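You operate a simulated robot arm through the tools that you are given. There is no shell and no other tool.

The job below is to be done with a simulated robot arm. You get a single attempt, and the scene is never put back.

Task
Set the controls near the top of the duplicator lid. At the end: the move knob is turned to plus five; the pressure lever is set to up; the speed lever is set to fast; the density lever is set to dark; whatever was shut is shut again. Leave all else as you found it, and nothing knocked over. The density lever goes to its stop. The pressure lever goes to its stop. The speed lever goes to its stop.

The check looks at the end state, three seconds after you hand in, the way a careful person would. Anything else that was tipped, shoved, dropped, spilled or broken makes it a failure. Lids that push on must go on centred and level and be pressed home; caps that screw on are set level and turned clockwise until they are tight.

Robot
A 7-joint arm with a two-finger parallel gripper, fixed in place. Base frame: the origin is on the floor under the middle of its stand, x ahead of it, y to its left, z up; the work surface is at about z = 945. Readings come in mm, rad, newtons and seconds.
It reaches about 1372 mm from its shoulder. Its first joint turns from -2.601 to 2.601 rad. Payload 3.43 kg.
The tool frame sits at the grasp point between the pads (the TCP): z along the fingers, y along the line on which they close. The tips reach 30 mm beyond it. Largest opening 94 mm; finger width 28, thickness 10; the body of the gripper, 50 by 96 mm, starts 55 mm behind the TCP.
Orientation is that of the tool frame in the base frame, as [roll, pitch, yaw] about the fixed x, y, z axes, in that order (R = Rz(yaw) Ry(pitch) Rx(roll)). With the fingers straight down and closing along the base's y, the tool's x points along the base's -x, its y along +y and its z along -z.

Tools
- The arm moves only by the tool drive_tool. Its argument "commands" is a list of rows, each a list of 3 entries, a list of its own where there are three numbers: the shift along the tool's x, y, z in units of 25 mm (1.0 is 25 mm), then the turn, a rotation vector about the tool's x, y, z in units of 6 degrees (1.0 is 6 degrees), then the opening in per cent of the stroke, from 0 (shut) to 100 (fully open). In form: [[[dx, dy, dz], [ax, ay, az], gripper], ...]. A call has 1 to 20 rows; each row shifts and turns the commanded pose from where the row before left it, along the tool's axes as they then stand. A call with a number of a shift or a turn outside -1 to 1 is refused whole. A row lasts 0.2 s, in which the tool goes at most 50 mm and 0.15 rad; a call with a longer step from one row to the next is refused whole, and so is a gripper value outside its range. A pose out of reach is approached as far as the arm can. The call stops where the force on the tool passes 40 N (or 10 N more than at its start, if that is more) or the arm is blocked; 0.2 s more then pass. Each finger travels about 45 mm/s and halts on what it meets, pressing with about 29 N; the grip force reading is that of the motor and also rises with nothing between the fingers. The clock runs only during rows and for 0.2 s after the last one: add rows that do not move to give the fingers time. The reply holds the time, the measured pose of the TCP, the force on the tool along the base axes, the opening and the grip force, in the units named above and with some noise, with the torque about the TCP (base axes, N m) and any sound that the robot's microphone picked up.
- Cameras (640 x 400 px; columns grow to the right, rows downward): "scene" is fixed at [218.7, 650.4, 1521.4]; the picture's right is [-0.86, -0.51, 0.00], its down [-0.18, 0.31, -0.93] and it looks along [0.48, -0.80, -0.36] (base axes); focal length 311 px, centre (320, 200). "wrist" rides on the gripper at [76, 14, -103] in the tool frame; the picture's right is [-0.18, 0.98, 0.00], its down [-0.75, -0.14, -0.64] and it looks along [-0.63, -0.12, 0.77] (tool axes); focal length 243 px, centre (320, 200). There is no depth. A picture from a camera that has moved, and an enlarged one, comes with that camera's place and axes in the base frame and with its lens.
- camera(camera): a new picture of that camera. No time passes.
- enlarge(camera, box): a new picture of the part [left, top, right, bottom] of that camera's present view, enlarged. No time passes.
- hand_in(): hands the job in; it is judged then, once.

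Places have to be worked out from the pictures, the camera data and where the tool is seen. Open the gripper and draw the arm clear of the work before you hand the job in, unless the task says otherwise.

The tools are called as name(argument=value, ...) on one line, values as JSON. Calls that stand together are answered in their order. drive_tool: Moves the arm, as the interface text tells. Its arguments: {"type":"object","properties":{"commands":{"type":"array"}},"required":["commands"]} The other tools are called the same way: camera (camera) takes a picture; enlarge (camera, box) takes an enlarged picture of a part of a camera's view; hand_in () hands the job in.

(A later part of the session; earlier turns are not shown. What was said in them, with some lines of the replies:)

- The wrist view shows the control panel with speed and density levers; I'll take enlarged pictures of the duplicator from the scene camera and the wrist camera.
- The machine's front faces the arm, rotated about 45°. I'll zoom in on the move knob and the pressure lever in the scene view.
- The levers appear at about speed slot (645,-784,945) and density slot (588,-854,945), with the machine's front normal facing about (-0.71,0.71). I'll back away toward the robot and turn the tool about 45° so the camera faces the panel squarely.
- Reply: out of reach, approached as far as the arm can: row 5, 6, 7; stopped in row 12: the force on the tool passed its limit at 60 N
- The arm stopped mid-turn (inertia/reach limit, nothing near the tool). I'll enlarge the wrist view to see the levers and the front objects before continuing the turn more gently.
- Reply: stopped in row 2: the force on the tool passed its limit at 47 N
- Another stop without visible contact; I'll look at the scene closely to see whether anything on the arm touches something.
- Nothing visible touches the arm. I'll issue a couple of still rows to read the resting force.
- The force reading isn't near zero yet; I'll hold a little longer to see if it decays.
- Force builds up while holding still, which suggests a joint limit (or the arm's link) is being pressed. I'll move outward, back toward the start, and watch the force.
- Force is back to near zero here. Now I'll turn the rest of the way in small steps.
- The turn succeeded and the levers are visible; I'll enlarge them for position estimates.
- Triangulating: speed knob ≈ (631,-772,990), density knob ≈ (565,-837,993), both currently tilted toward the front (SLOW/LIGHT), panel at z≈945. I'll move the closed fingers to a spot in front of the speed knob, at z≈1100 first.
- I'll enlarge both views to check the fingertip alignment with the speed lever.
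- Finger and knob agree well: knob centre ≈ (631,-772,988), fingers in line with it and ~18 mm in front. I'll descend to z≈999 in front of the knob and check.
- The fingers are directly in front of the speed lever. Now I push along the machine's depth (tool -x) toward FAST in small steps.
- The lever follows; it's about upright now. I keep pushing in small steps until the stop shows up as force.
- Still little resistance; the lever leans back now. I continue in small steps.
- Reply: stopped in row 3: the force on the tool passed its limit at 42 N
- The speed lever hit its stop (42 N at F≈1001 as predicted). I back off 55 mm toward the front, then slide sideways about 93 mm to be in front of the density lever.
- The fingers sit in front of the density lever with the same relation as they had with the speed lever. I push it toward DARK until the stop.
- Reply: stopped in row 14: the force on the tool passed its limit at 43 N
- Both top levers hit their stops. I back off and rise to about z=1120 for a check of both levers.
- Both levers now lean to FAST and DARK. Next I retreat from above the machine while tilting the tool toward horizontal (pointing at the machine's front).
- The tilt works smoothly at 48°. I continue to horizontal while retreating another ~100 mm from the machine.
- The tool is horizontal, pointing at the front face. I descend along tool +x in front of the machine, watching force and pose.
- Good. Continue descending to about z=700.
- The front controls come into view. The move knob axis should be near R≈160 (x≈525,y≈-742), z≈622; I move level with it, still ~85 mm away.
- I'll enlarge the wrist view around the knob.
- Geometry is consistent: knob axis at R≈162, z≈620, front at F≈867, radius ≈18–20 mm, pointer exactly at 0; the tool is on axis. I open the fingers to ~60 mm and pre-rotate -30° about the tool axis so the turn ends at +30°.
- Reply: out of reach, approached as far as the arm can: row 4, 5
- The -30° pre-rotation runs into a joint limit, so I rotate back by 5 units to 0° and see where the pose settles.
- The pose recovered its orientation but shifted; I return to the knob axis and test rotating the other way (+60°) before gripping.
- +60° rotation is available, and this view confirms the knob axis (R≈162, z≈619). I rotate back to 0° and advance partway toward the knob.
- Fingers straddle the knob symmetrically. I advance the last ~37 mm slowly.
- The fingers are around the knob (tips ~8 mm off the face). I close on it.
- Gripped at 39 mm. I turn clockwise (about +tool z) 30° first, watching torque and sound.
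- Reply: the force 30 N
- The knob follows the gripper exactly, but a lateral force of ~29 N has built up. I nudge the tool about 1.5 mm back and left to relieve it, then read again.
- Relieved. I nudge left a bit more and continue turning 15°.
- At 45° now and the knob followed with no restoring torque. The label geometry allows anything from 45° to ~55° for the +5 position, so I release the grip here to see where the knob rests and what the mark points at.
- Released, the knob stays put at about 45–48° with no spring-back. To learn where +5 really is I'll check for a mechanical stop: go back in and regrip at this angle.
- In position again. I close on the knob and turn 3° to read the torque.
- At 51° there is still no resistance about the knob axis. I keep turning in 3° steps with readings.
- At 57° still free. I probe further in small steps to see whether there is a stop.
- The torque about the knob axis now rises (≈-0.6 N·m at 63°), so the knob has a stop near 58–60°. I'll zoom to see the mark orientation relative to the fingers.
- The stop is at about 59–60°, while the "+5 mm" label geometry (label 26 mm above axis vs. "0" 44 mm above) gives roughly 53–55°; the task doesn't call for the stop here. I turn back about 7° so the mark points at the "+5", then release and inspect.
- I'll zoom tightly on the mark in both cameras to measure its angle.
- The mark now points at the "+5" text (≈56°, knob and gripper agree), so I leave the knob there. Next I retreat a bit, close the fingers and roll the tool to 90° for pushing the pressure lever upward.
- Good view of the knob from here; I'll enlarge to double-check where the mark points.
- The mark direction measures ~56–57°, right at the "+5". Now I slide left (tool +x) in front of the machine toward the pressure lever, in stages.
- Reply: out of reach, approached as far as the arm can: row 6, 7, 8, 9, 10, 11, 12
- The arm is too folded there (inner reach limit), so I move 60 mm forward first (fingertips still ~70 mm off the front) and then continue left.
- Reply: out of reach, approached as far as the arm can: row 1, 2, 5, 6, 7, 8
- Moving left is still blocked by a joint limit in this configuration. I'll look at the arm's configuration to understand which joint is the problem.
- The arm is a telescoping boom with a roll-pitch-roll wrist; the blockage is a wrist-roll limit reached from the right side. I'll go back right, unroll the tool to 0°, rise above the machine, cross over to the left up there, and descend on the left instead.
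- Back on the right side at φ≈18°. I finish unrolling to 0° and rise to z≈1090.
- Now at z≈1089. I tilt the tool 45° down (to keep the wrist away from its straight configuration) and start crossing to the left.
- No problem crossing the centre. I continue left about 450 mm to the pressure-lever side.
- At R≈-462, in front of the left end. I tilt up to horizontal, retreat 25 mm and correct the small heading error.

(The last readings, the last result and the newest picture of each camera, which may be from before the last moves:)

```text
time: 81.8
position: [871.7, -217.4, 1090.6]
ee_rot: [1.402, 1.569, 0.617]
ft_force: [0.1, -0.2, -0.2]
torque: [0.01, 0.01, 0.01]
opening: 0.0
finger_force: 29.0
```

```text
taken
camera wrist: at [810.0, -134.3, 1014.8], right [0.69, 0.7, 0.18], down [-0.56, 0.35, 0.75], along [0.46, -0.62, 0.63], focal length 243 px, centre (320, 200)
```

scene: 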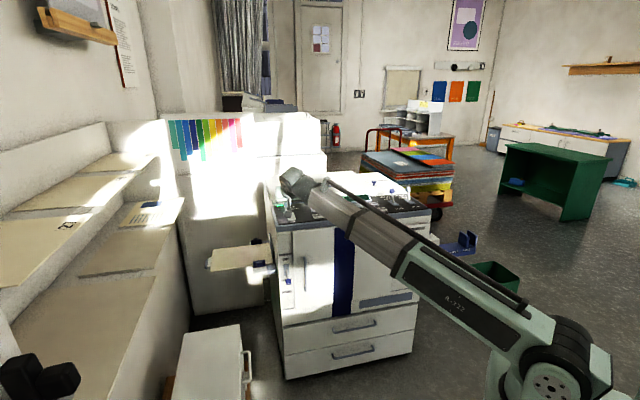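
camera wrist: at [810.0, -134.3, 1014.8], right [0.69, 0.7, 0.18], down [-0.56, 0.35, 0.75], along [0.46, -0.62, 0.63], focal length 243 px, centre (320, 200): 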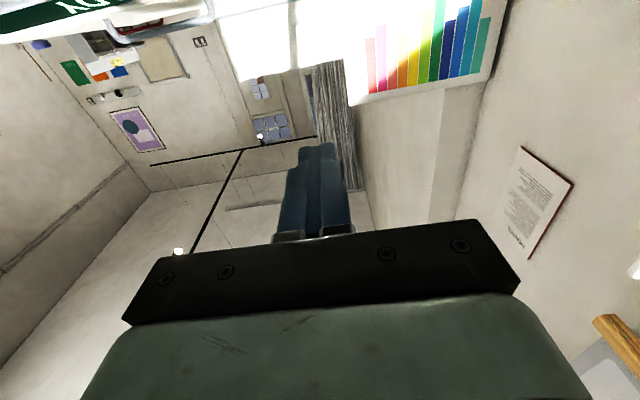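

Heading is now -45°. I descend to about z=800 and look.

drive_tool(commands=[[[0.9, 0, 0], [0, 0, 0], 0], [[0.9, 0, 0], [0, 0, 0], 0], [[0.9, 0, 0], [0, 0, 0], 0], [[0.9, 0, 0], [0, 0, 0], 0], [[0.9, 0, 0], [0, 0, 0], 0], [[0.9, 0, 0], [0, 0, 0], 0], [[0.9, 0, 0], [0, 0, 0], 0], [[0.9, 0, 0], [0, 0, 0], 0], [[0.9, 0, 0], [0, 0, 0], 0], [[0.9, 0, 0], [0, 0, 0], 0], [[0.9, 0, 0], [0, 0, 0], 0], [[0.9, 0, 0], [0, 0, 0], 0], [[0, 0, 0], [0, 0, 0], 0]])

camera(camera="wrist")

camera(camera="scene")

```text
time: 84.6
position: [871.5, -217.8, 821.3]
ee_rot: [1.329, 1.57, 0.547]
ft_force: [-0.3, -0.3, 0.0]
torque: [-0.02, 0.02, -0.01]
opening: 0.2
finger_force: 28.9
```

```text
taken
camera wrist: at [810.3, -134.6, 745.7], right [0.69, 0.7, 0.18], down [-0.56, 0.35, 0.75], along [0.46, -0.62, 0.63], focal length 243 px, centre (320, 200)
```

wrist: 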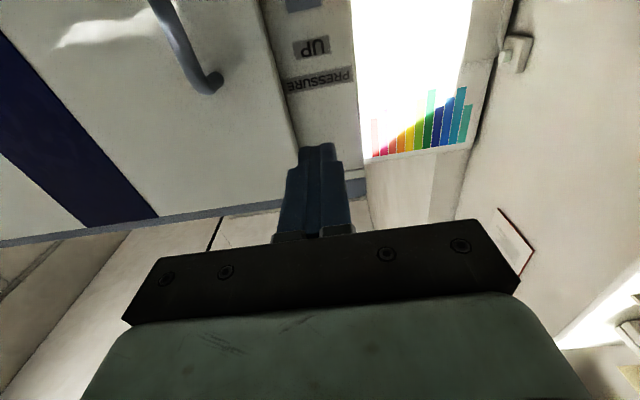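

```text
taken
```

scene: 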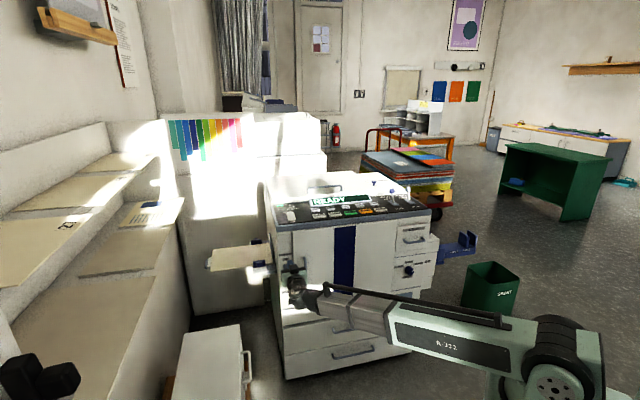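

The UP/PRESSURE labels show the lever at R≈-466. I shift 4 mm left and descend below the lever knob, to about z=645.

drive_tool(commands=[[[0.88, 0.16, 0], [0, 0, 0], 0], [[0.88, 0, 0], [0, 0, 0], 0], [[0.88, 0, 0], [0, 0, 0], 0], [[0.88, 0, 0], [0, 0, 0], 0], [[0.88, 0, 0], [0, 0, 0], 0], [[0.88, 0, 0], [0, 0, 0], 0], [[0.88, 0, 0], [0, 0, 0], 0], [[0.88, 0, 0], [0, 0, 0], 0], [[0, 0, 0], [0, 0, 0], 0]])

camera(camera="wrist")

enlarge(camera="scene", box=[255, 240, 335, 320])

```text
time: 86.6
position: [875.4, -214.2, 644.4]
ee_rot: [1.663, 1.569, 0.88]
ft_force: [0.8, 0.9, -0.6]
torque: [0.02, 0.02, -0.01]
opening: 0.0
finger_force: 28.8
```

```text
taken
camera wrist: at [813.3, -130.5, 568.8], right [0.69, 0.7, 0.19], down [-0.56, 0.35, 0.75], along [0.46, -0.63, 0.63], focal length 243 px, centre (320, 200)
```

wrist: 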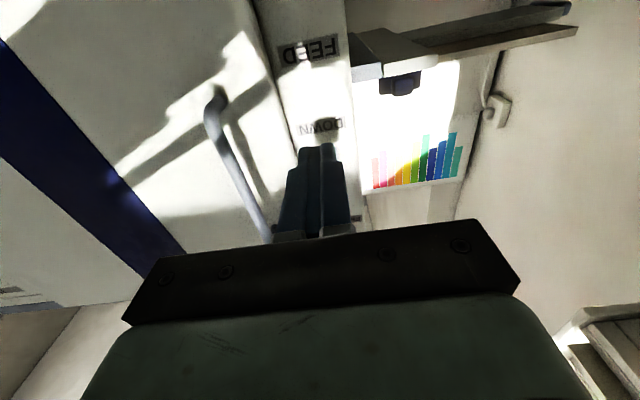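

```text
5.00 times, centred on (295, 280) of scene
camera zoom: at [218.7, 650.4, 1521.4], right [-0.86, -0.51, 0.0], down [-0.18, 0.31, -0.93], along [0.48, -0.8, -0.36], focal length 1556 px, centre (445, -200)
```

zoom: 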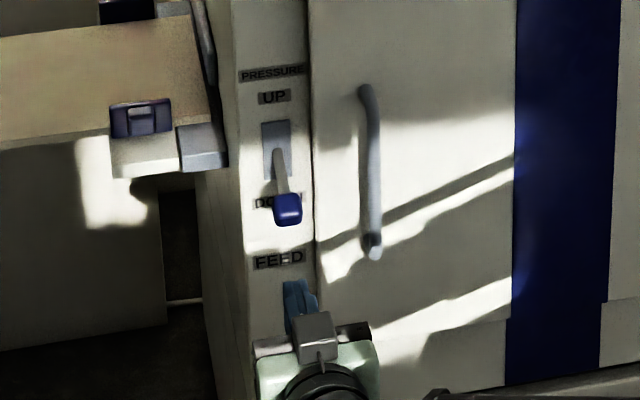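

The fingertips sit right below and in front of the pressure lever. I advance 74 mm under the knob (tips to ~22 mm from the face).

drive_tool(commands=[[[0, 0, 0.6], [0, 0, 0], 0], [[0, 0, 0.6], [0, 0, 0], 0], [[0, 0, 0.6], [0, 0, 0], 0], [[0, 0, 0.6], [0, 0, 0], 0], [[0, 0, 0.56], [0, 0, 0], 0], [[0, 0, 0], [0, 0, 0], 0]])

camera(camera="wrist")

enlarge(camera="scene", box=[265, 245, 315, 295])

```text
time: 88.0
position: [926.6, -267.4, 644.4]
ee_rot: [-1.358, 1.571, -2.139]
ft_force: [-0.1, -0.1, -0.3]
torque: [0.0, 0.01, 0.0]
opening: 0.0
finger_force: 29.3
```

```text
taken
camera wrist: at [865.1, -183.9, 569.8], right [0.69, 0.7, 0.18], down [-0.56, 0.35, 0.75], along [0.46, -0.62, 0.63], focal length 243 px, centre (320, 200)
```

wrist: 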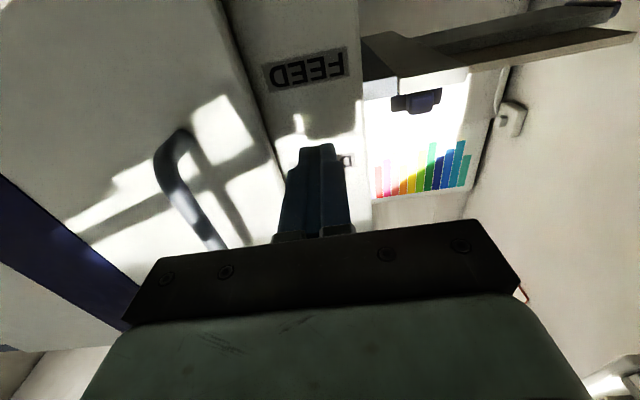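

```text
8.00 times, centred on (290, 270) of scene
camera zoom: at [218.7, 650.4, 1521.4], right [-0.86, -0.51, 0.0], down [-0.18, 0.31, -0.93], along [0.48, -0.8, -0.36], focal length 2489 px, centre (560, -360)
```

zoom: 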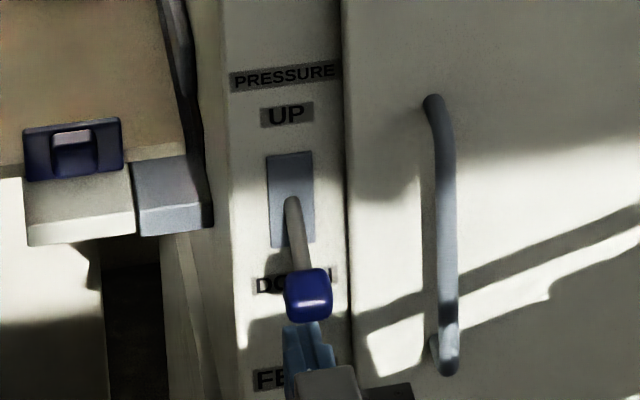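

The finger is under the knob. I raise it in small steps to push the lever up.

drive_tool(commands=[[[-0.3, 0, 0], [0, 0, 0], 0], [[-0.25, 0, 0], [0, 0, 0], 0], [[-0.25, 0, 0], [0, 0, 0], 0], [[-0.25, 0, 0], [0, 0, 0], 0], [[-0.25, 0, 0], [0, 0, 0], 0], [[0, 0, 0], [0, 0, 0], 0]])

enlarge(camera="scene", box=[265, 245, 315, 295])

```text
time: 89.4
position: [929.3, -266.8, 676.2]
ee_rot: [-1.601, 1.57, -2.384]
ft_force: [-0.9, -0.4, 0.0]
torque: [0.04, 0.04, 0.01]
opening: 0.0
finger_force: 29.2
```

```text
8.00 times, centred on (290, 270) of scene
camera zoom: at [218.7, 650.4, 1521.4], right [-0.86, -0.51, 0.0], down [-0.18, 0.31, -0.93], along [0.48, -0.8, -0.36], focal length 2489 px, centre (560, -360)
```

zoom: 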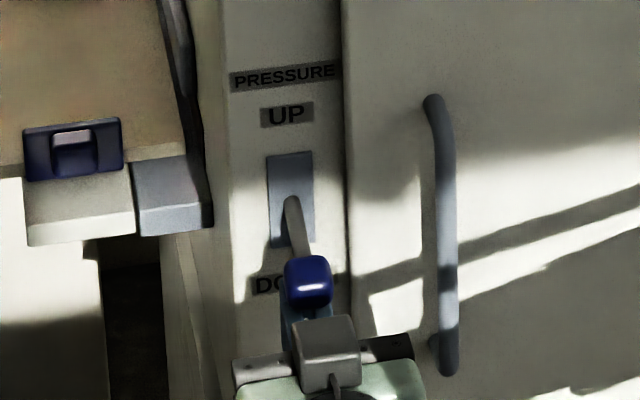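

The lever is rising with the finger. I continue upward in small steps until the stop.

drive_tool(commands=[[[-0.2, 0, 0], [0, 0, 0], 0], [[-0.2, 0, 0], [0, 0, 0], 0], [[-0.2, 0, 0], [0, 0, 0], 0], [[-0.2, 0, 0], [0, 0, 0], 0], [[-0.2, 0, 0], [0, 0, 0], 0], [[-0.2, 0, 0], [0, 0, 0], 0], [[0, 0, 0], [0, 0, 0], 0]])

enlarge(camera="scene", box=[265, 245, 315, 295])

```text
time: 91.0
position: [927.3, -266.5, 707.0]
ee_rot: [1.618, 1.57, 0.835]
ft_force: [0.4, 0.7, -0.4]
torque: [0.01, 0.01, -0.01]
opening: 0.0
finger_force: 29.5
```

```text
8.00 times, centred on (290, 270) of scene
camera zoom: at [218.7, 650.4, 1521.4], right [-0.86, -0.51, 0.0], down [-0.18, 0.31, -0.93], along [0.48, -0.8, -0.36], focal length 2489 px, centre (560, -360)
```

zoom: 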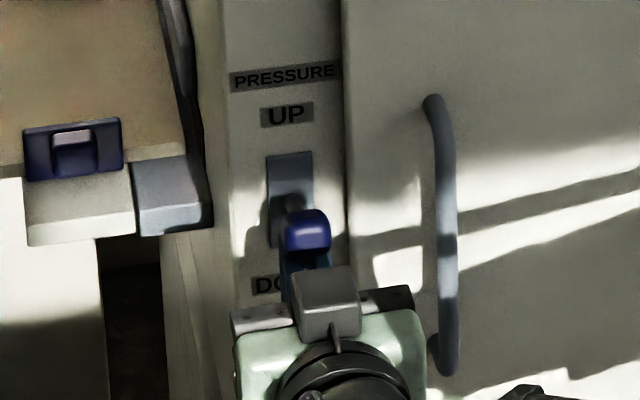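

Past the middle; I keep raising in 4 mm steps until the stop force appears.

drive_tool(commands=[[[-0.16, 0, 0], [0, 0, 0], 0], [[-0.16, 0, 0], [0, 0, 0], 0], [[-0.16, 0, 0], [0, 0, 0], 0], [[-0.16, 0, 0], [0, 0, 0], 0], [[-0.12, 0, 0], [0, 0, 0], 0], [[-0.12, 0, 0], [0, 0, 0], 0], [[-0.12, 0, 0], [0, 0, 0], 0], [[-0.12, 0, 0], [0, 0, 0], 0], [[-0.12, 0, 0], [0, 0, 0], 0]])

enlarge(camera="scene", box=[265, 245, 315, 295])

```text
time: 91.9
position: [926.0, -266.9, 712.8]
ee_rot: [2.728, 1.557, 1.945]
ft_force: [-2.1, 1.6, -5.6]
torque: [0.05, 0.12, -0.08]
opening: 0.0
finger_force: 28.4
stopped in row 4: the force on the tool passed its limit at 45 N (the readings are from after the stop); the commanded pose is now the measured one
```

```text
8.00 times, centred on (290, 270) of scene
camera zoom: at [218.7, 650.4, 1521.4], right [-0.86, -0.51, 0.0], down [-0.18, 0.31, -0.93], along [0.48, -0.8, -0.36], focal length 2489 px, centre (560, -360)
```

zoom: 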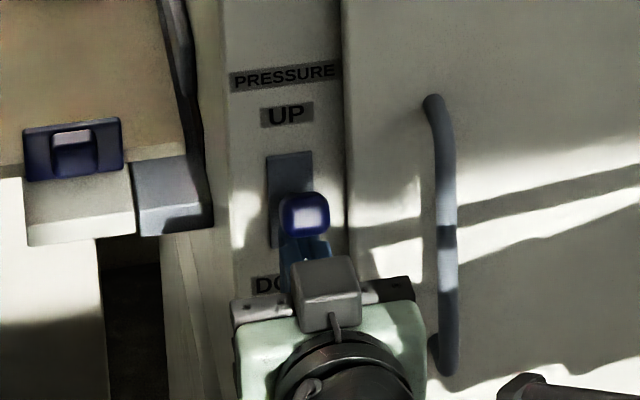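

Stopped at 45 N with the lever up. I lower the finger slightly, back out, and inspect the lever position.

drive_tool(commands=[[[0.3, 0, 0], [0, 0, 0], 0], [[0.4, 0, 0], [0, 0, 0], 0], [[0.4, 0, 0], [0, 0, 0], 0], [[0, 0, -0.7], [0, 0, 0], 0], [[0, 0, -0.8], [0, 0, 0], 0], [[0, 0, -0.8], [0, 0, 0], 0], [[0, 0, -0.7], [0, 0, 0], 0], [[0, 0, 0], [0, 0, 0], 0]])

enlarge(camera="scene", box=[265, 245, 315, 295])

camera(camera="wrist")

```text
time: 93.7
position: [874.2, -213.4, 686.1]
ee_rot: [2.7, 1.558, 1.919]
ft_force: [-0.8, 0.0, 0.7]
torque: [0.01, -0.03, 0.01]
opening: 0.0
finger_force: 28.8
```

```text
8.00 times, centred on (290, 270) of scene
camera zoom: at [218.7, 650.4, 1521.4], right [-0.86, -0.51, 0.0], down [-0.18, 0.31, -0.93], along [0.48, -0.8, -0.36], focal length 2489 px, centre (560, -360)
```

zoom: 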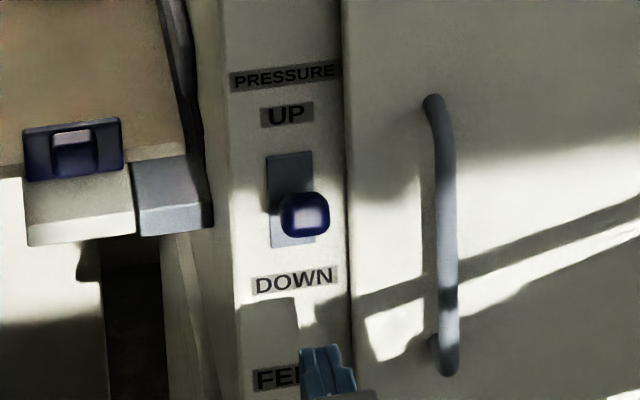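

```text
taken
camera wrist: at [811.1, -128.6, 611.8], right [0.69, 0.69, 0.19], down [-0.55, 0.34, 0.76], along [0.46, -0.63, 0.62], focal length 243 px, centre (320, 200)
```

wrist: 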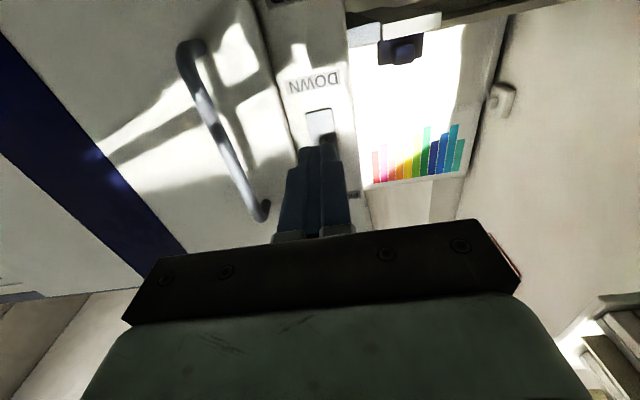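

The lever is at its upper position, symmetric to its former down position (≈±25°, like the other levers). I back away further, open the gripper in free space, and rise clear.

drive_tool(commands=[[[0, 0, -0.8], [0, 0, 0], 0], [[0, 0, -0.8], [0, 0, 0], 50], [[-0.9, 0, 0], [0, 0, 0], 80], [[-0.9, 0, 0], [0, 0, 0], 80], [[-0.9, 0, 0], [0, 0, 0], 80], [[-0.9, 0, 0], [0, 0, 0], 80], [[-0.9, 0, 0], [0, 0, 0], 80], [[-0.9, 0, 0], [0, 0, 0], 80], [[-0.9, 0, 0], [0, 0, 0], 80], [[-0.9, 0, 0], [0, 0, 0], 80], [[-0.9, 0, 0], [0, 0, 0], 80], [[-0.9, 0, 0], [0, 0, 0], 80], [[-0.9, 0, 0], [0, 0, 0], 80], [[-0.9, 0, 0], [0, 0, 0], 80], [[-0.9, 0, 0], [0, 0, 0], 80], [[-0.9, 0, 0], [0, 0, 0], 80], [[-0.9, 0, 0], [0, 0, 0], 80], [[-0.9, 0, 0], [0, 0, 0], 80], [[0, 0, 0], [0, 0, 0], 80]])

camera(camera="scene")

enlarge(camera="scene", box=[255, 160, 455, 285])

enlarge(camera="scene", box=[394, 252, 424, 282])

```text
time: 97.7
position: [847.2, -190.6, 1049.7]
ee_rot: [2.725, 1.558, 1.942]
ft_force: [0.2, 0.3, -0.1]
torque: [0.0, -0.02, 0.02]
opening: 75.5
finger_force: 0.0
```

```text
taken
```

scene: 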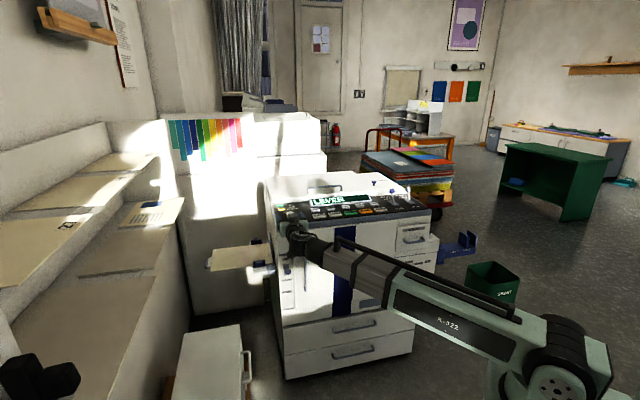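

```text
3.20 times, centred on (355, 222) of scene
camera zoom: at [218.7, 650.4, 1521.4], right [-0.86, -0.51, 0.0], down [-0.18, 0.31, -0.93], along [0.48, -0.8, -0.36], focal length 996 px, centre (208, 128)
```

zoom: 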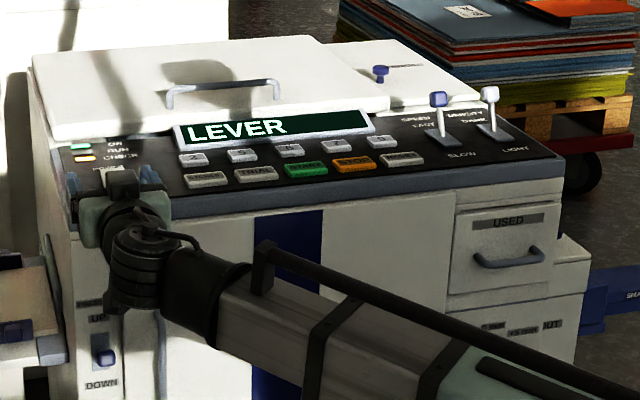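

```text
13.33 times, centred on (409, 267) of scene
camera zoom: at [218.7, 650.4, 1521.4], right [-0.86, -0.51, 0.0], down [-0.18, 0.31, -0.93], along [0.48, -0.8, -0.36], focal length 4148 px, centre (-867, -693)
```

zoom: 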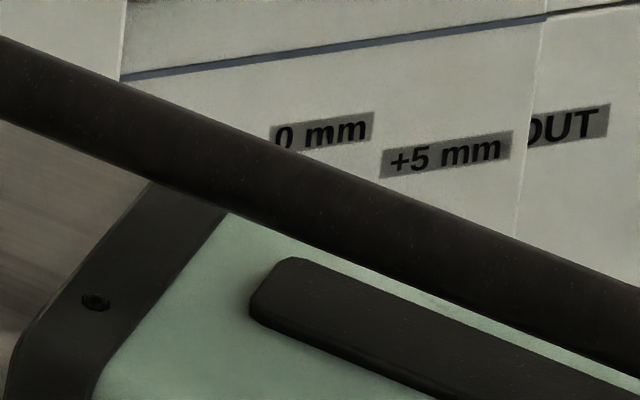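

The display now reads "LEVER" and a CHECK light is on, presumably because the pressure lever is up. I'll zoom in on the display and lever.

enlarge(camera="scene", box=[265, 185, 345, 235])

enlarge(camera="scene", box=[270, 250, 305, 290])

enlarge(camera="scene", box=[370, 170, 420, 211])

```text
8.00 times, centred on (305, 210) of scene
camera zoom: at [218.7, 650.4, 1521.4], right [-0.86, -0.51, 0.0], down [-0.18, 0.31, -0.93], along [0.48, -0.8, -0.36], focal length 2489 px, centre (440, 120)
```

zoom: 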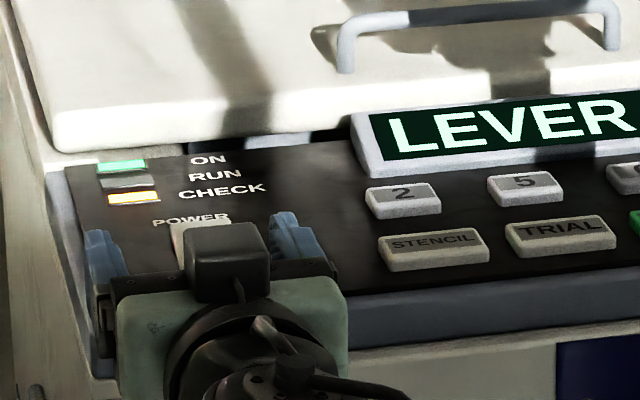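

```text
10.00 times, centred on (288, 270) of scene
camera zoom: at [218.7, 650.4, 1521.4], right [-0.86, -0.51, 0.0], down [-0.18, 0.31, -0.93], along [0.48, -0.8, -0.36], focal length 3111 px, centre (645, -500)
```

zoom: 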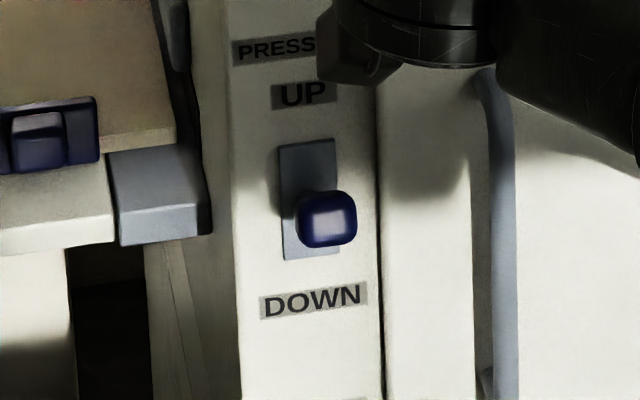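

```text
9.76 times, centred on (395, 190) of scene
camera zoom: at [218.7, 650.4, 1521.4], right [-0.86, -0.51, 0.0], down [-0.18, 0.31, -0.93], along [0.48, -0.8, -0.36], focal length 3036 px, centre (-412, 293)
```

zoom: 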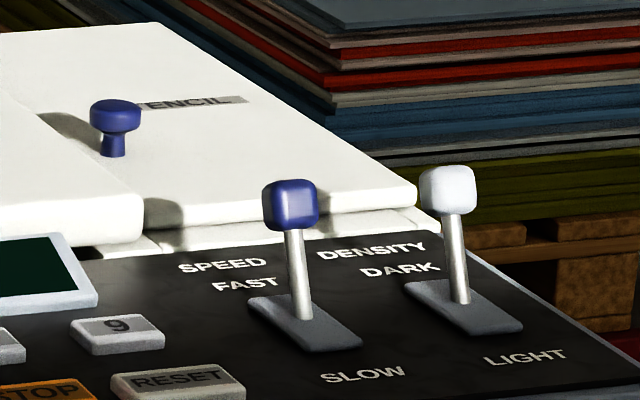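

The levers are at FAST, DARK and UP (the display naturally reports the raised pressure lever). I rise further so the boom clears the view, to recheck the knob.

drive_tool(commands=[[[-0.9, 0, 0], [0, 0, 0], 80], [[-0.9, 0, 0], [0, 0, 0], 80], [[-0.9, 0, 0], [0, 0, 0], 80], [[-0.9, 0, 0], [0, 0, 0], 80], [[-0.9, 0, 0], [0, 0, 0], 80], [[-0.9, 0, 0], [0, 0, 0], 80], [[-0.9, 0, 0], [0, 0, 0], 80], [[-0.9, 0, 0], [0, 0, 0], 80], [[-0.9, 0, 0], [0, 0, 0], 80], [[-0.9, 0, 0], [0, 0, 0], 80], [[0, 0, 0], [0, 0, 0], 80]])

camera(camera="scene")

enlarge(camera="scene", box=[394, 252, 424, 282])

```text
time: 100.1
position: [845.9, -193.2, 1273.1]
ee_rot: [2.743, 1.558, 1.958]
ft_force: [-0.3, 0.0, 0.8]
torque: [0.01, 0.01, -0.04]
opening: 75.1
finger_force: 0.1
```

```text
taken
```

scene: 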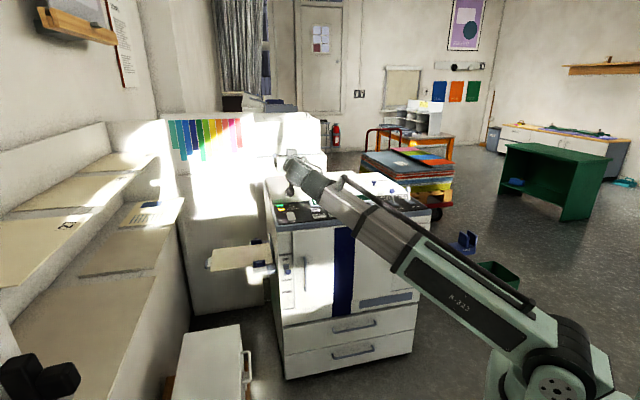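

```text
13.33 times, centred on (409, 267) of scene
camera zoom: at [218.7, 650.4, 1521.4], right [-0.86, -0.51, 0.0], down [-0.18, 0.31, -0.93], along [0.48, -0.8, -0.36], focal length 4148 px, centre (-867, -693)
```

zoom: 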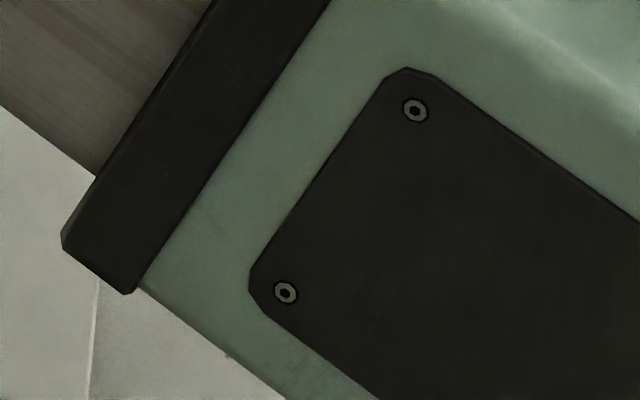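

The boom hides the knob from here. I'll tilt the tool and cross back to the right (the same safe route) to verify the knob and leave the arm clear.

drive_tool(commands=[[[0, 0, 0.8], [0, 0, 0], 80], [[0, 0, 0.8], [0, 0, 0], 80], [[0, 0, 0.8], [0, 0, 0], 80], [[0, 0, 0], [0, 1, 0], 80], [[0, 0, 0], [0, 1, 0], 80], [[0, 0, 0], [0, 1, 0], 80], [[0, 0, 0], [0, 1, 0], 80], [[0, 0, 0], [0, 1, 0], 80], [[0, 0, 0], [0, 1, 0], 80], [[0, -0.95, 0], [0, 0, 0], 80], [[0, -0.95, 0], [0, 0, 0], 80], [[0, -0.95, 0], [0, 0, 0], 80], [[0, -0.95, 0], [0, 0, 0], 80], [[0, -0.95, 0], [0, 0, 0], 80], [[0, -0.95, 0], [0, 0, 0], 80], [[0, -0.95, 0], [0, 0, 0], 80], [[0, -0.95, 0], [0, 0, 0], 80], [[0, -0.95, 0], [0, 0, 0], 80], [[0, -0.95, 0], [0, 0, 0], 80]])

drive_tool(commands=[[[0, -0.95, 0], [0, 0, 0], 80], [[0, -0.95, 0], [0, 0, 0], 80], [[0, -0.95, 0], [0, 0, 0], 80], [[0, -0.95, 0], [0, 0, 0], 80], [[0, -0.95, 0], [0, 0, 0], 80], [[0, -0.95, 0], [0, 0, 0], 80], [[0, -0.95, 0], [0, 0, 0], 80], [[0, -0.95, 0], [0, 0, 0], 80], [[0, -0.95, 0], [0, 0, 0], 80], [[0, -0.95, 0], [0, 0, 0], 80], [[0, -0.95, 0], [0, 0, 0], 80], [[0, -0.95, 0], [0, 0, 0], 80], [[0, -0.95, 0], [0, 0, 0], 80], [[0, -0.95, 0], [0, 0, 0], 80], [[0, -0.95, 0], [0, 0, 0], 80], [[0, -0.95, 0], [0, 0, 0], 80], [[0, 0, 0], [0, 0, 0], 80]])

camera(camera="scene")

enlarge(camera="scene", box=[394, 252, 424, 282])

enlarge(camera="scene", box=[255, 160, 455, 285])

```text
time: 104.1
position: [719.9, -402.2, 1273.2]
ee_rot: [3.136, 0.931, 2.353]
ft_force: [1.0, 0.2, -0.1]
torque: [0.03, 0.0, 0.03]
opening: 75.2
finger_force: 0.0
```

```text
time: 107.7
position: [453.3, -674.4, 1267.8]
ee_rot: [3.133, 0.93, 2.352]
ft_force: [0.5, -1.0, -0.3]
torque: [-0.01, 0.01, 0.01]
opening: 75.2
finger_force: 0.0
```

```text
taken
```

scene: 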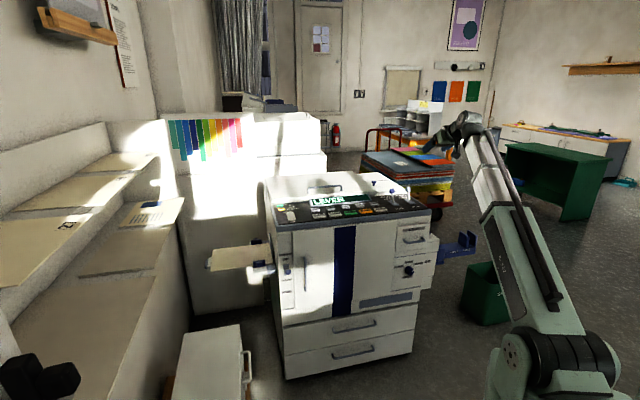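

```text
13.33 times, centred on (409, 267) of scene
camera zoom: at [218.7, 650.4, 1521.4], right [-0.86, -0.51, 0.0], down [-0.18, 0.31, -0.93], along [0.48, -0.8, -0.36], focal length 4148 px, centre (-867, -693)
```

zoom: 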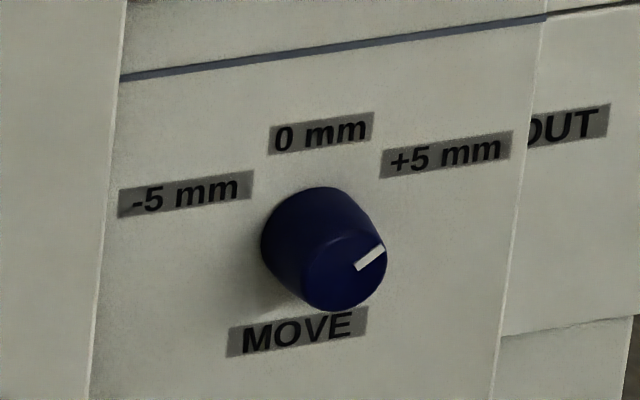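

```text
3.20 times, centred on (355, 222) of scene
camera zoom: at [218.7, 650.4, 1521.4], right [-0.86, -0.51, 0.0], down [-0.18, 0.31, -0.93], along [0.48, -0.8, -0.36], focal length 996 px, centre (208, 128)
```

zoom: 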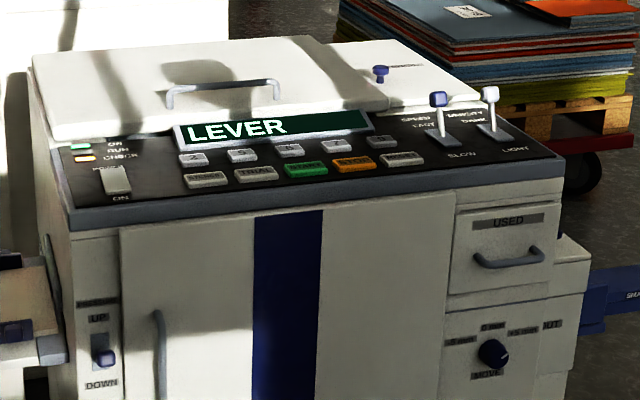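

All controls are as asked: move knob at +5, pressure lever up, speed at fast, density at dark. Nothing else was disturbed, and the arm is clear with the gripper open, so I hand in.

hand_in()

```text
The job is handed in.
```

I set all four controls and handed the job in. I don't know the judged result; the reply only confirmed that it was handed in.

- **Speed lever:** pushed to fast until it hit its stop (42 N).
- **Density lever:** pushed to dark until it hit its stop (43 N).
- **Pressure lever:** pushed up until it hit its stop (45 N). The display then changed from "READY" to "LEVER" and the CHECK light came on. I took this as the machine reporting the raised lever and left it.
- **Move knob:** turned clockwise about 56°, so its mark points at the "+5" on the label. The knob's own stop is at about 60°. The exact +5 angle isn't marked, so I worked it out from where the labels sit, and it could be off by a few degrees.

I opened nothing, so there was nothing to shut again. In the last pictures everything else looked as I found it. The arm is clear of the machine with the gripper open.
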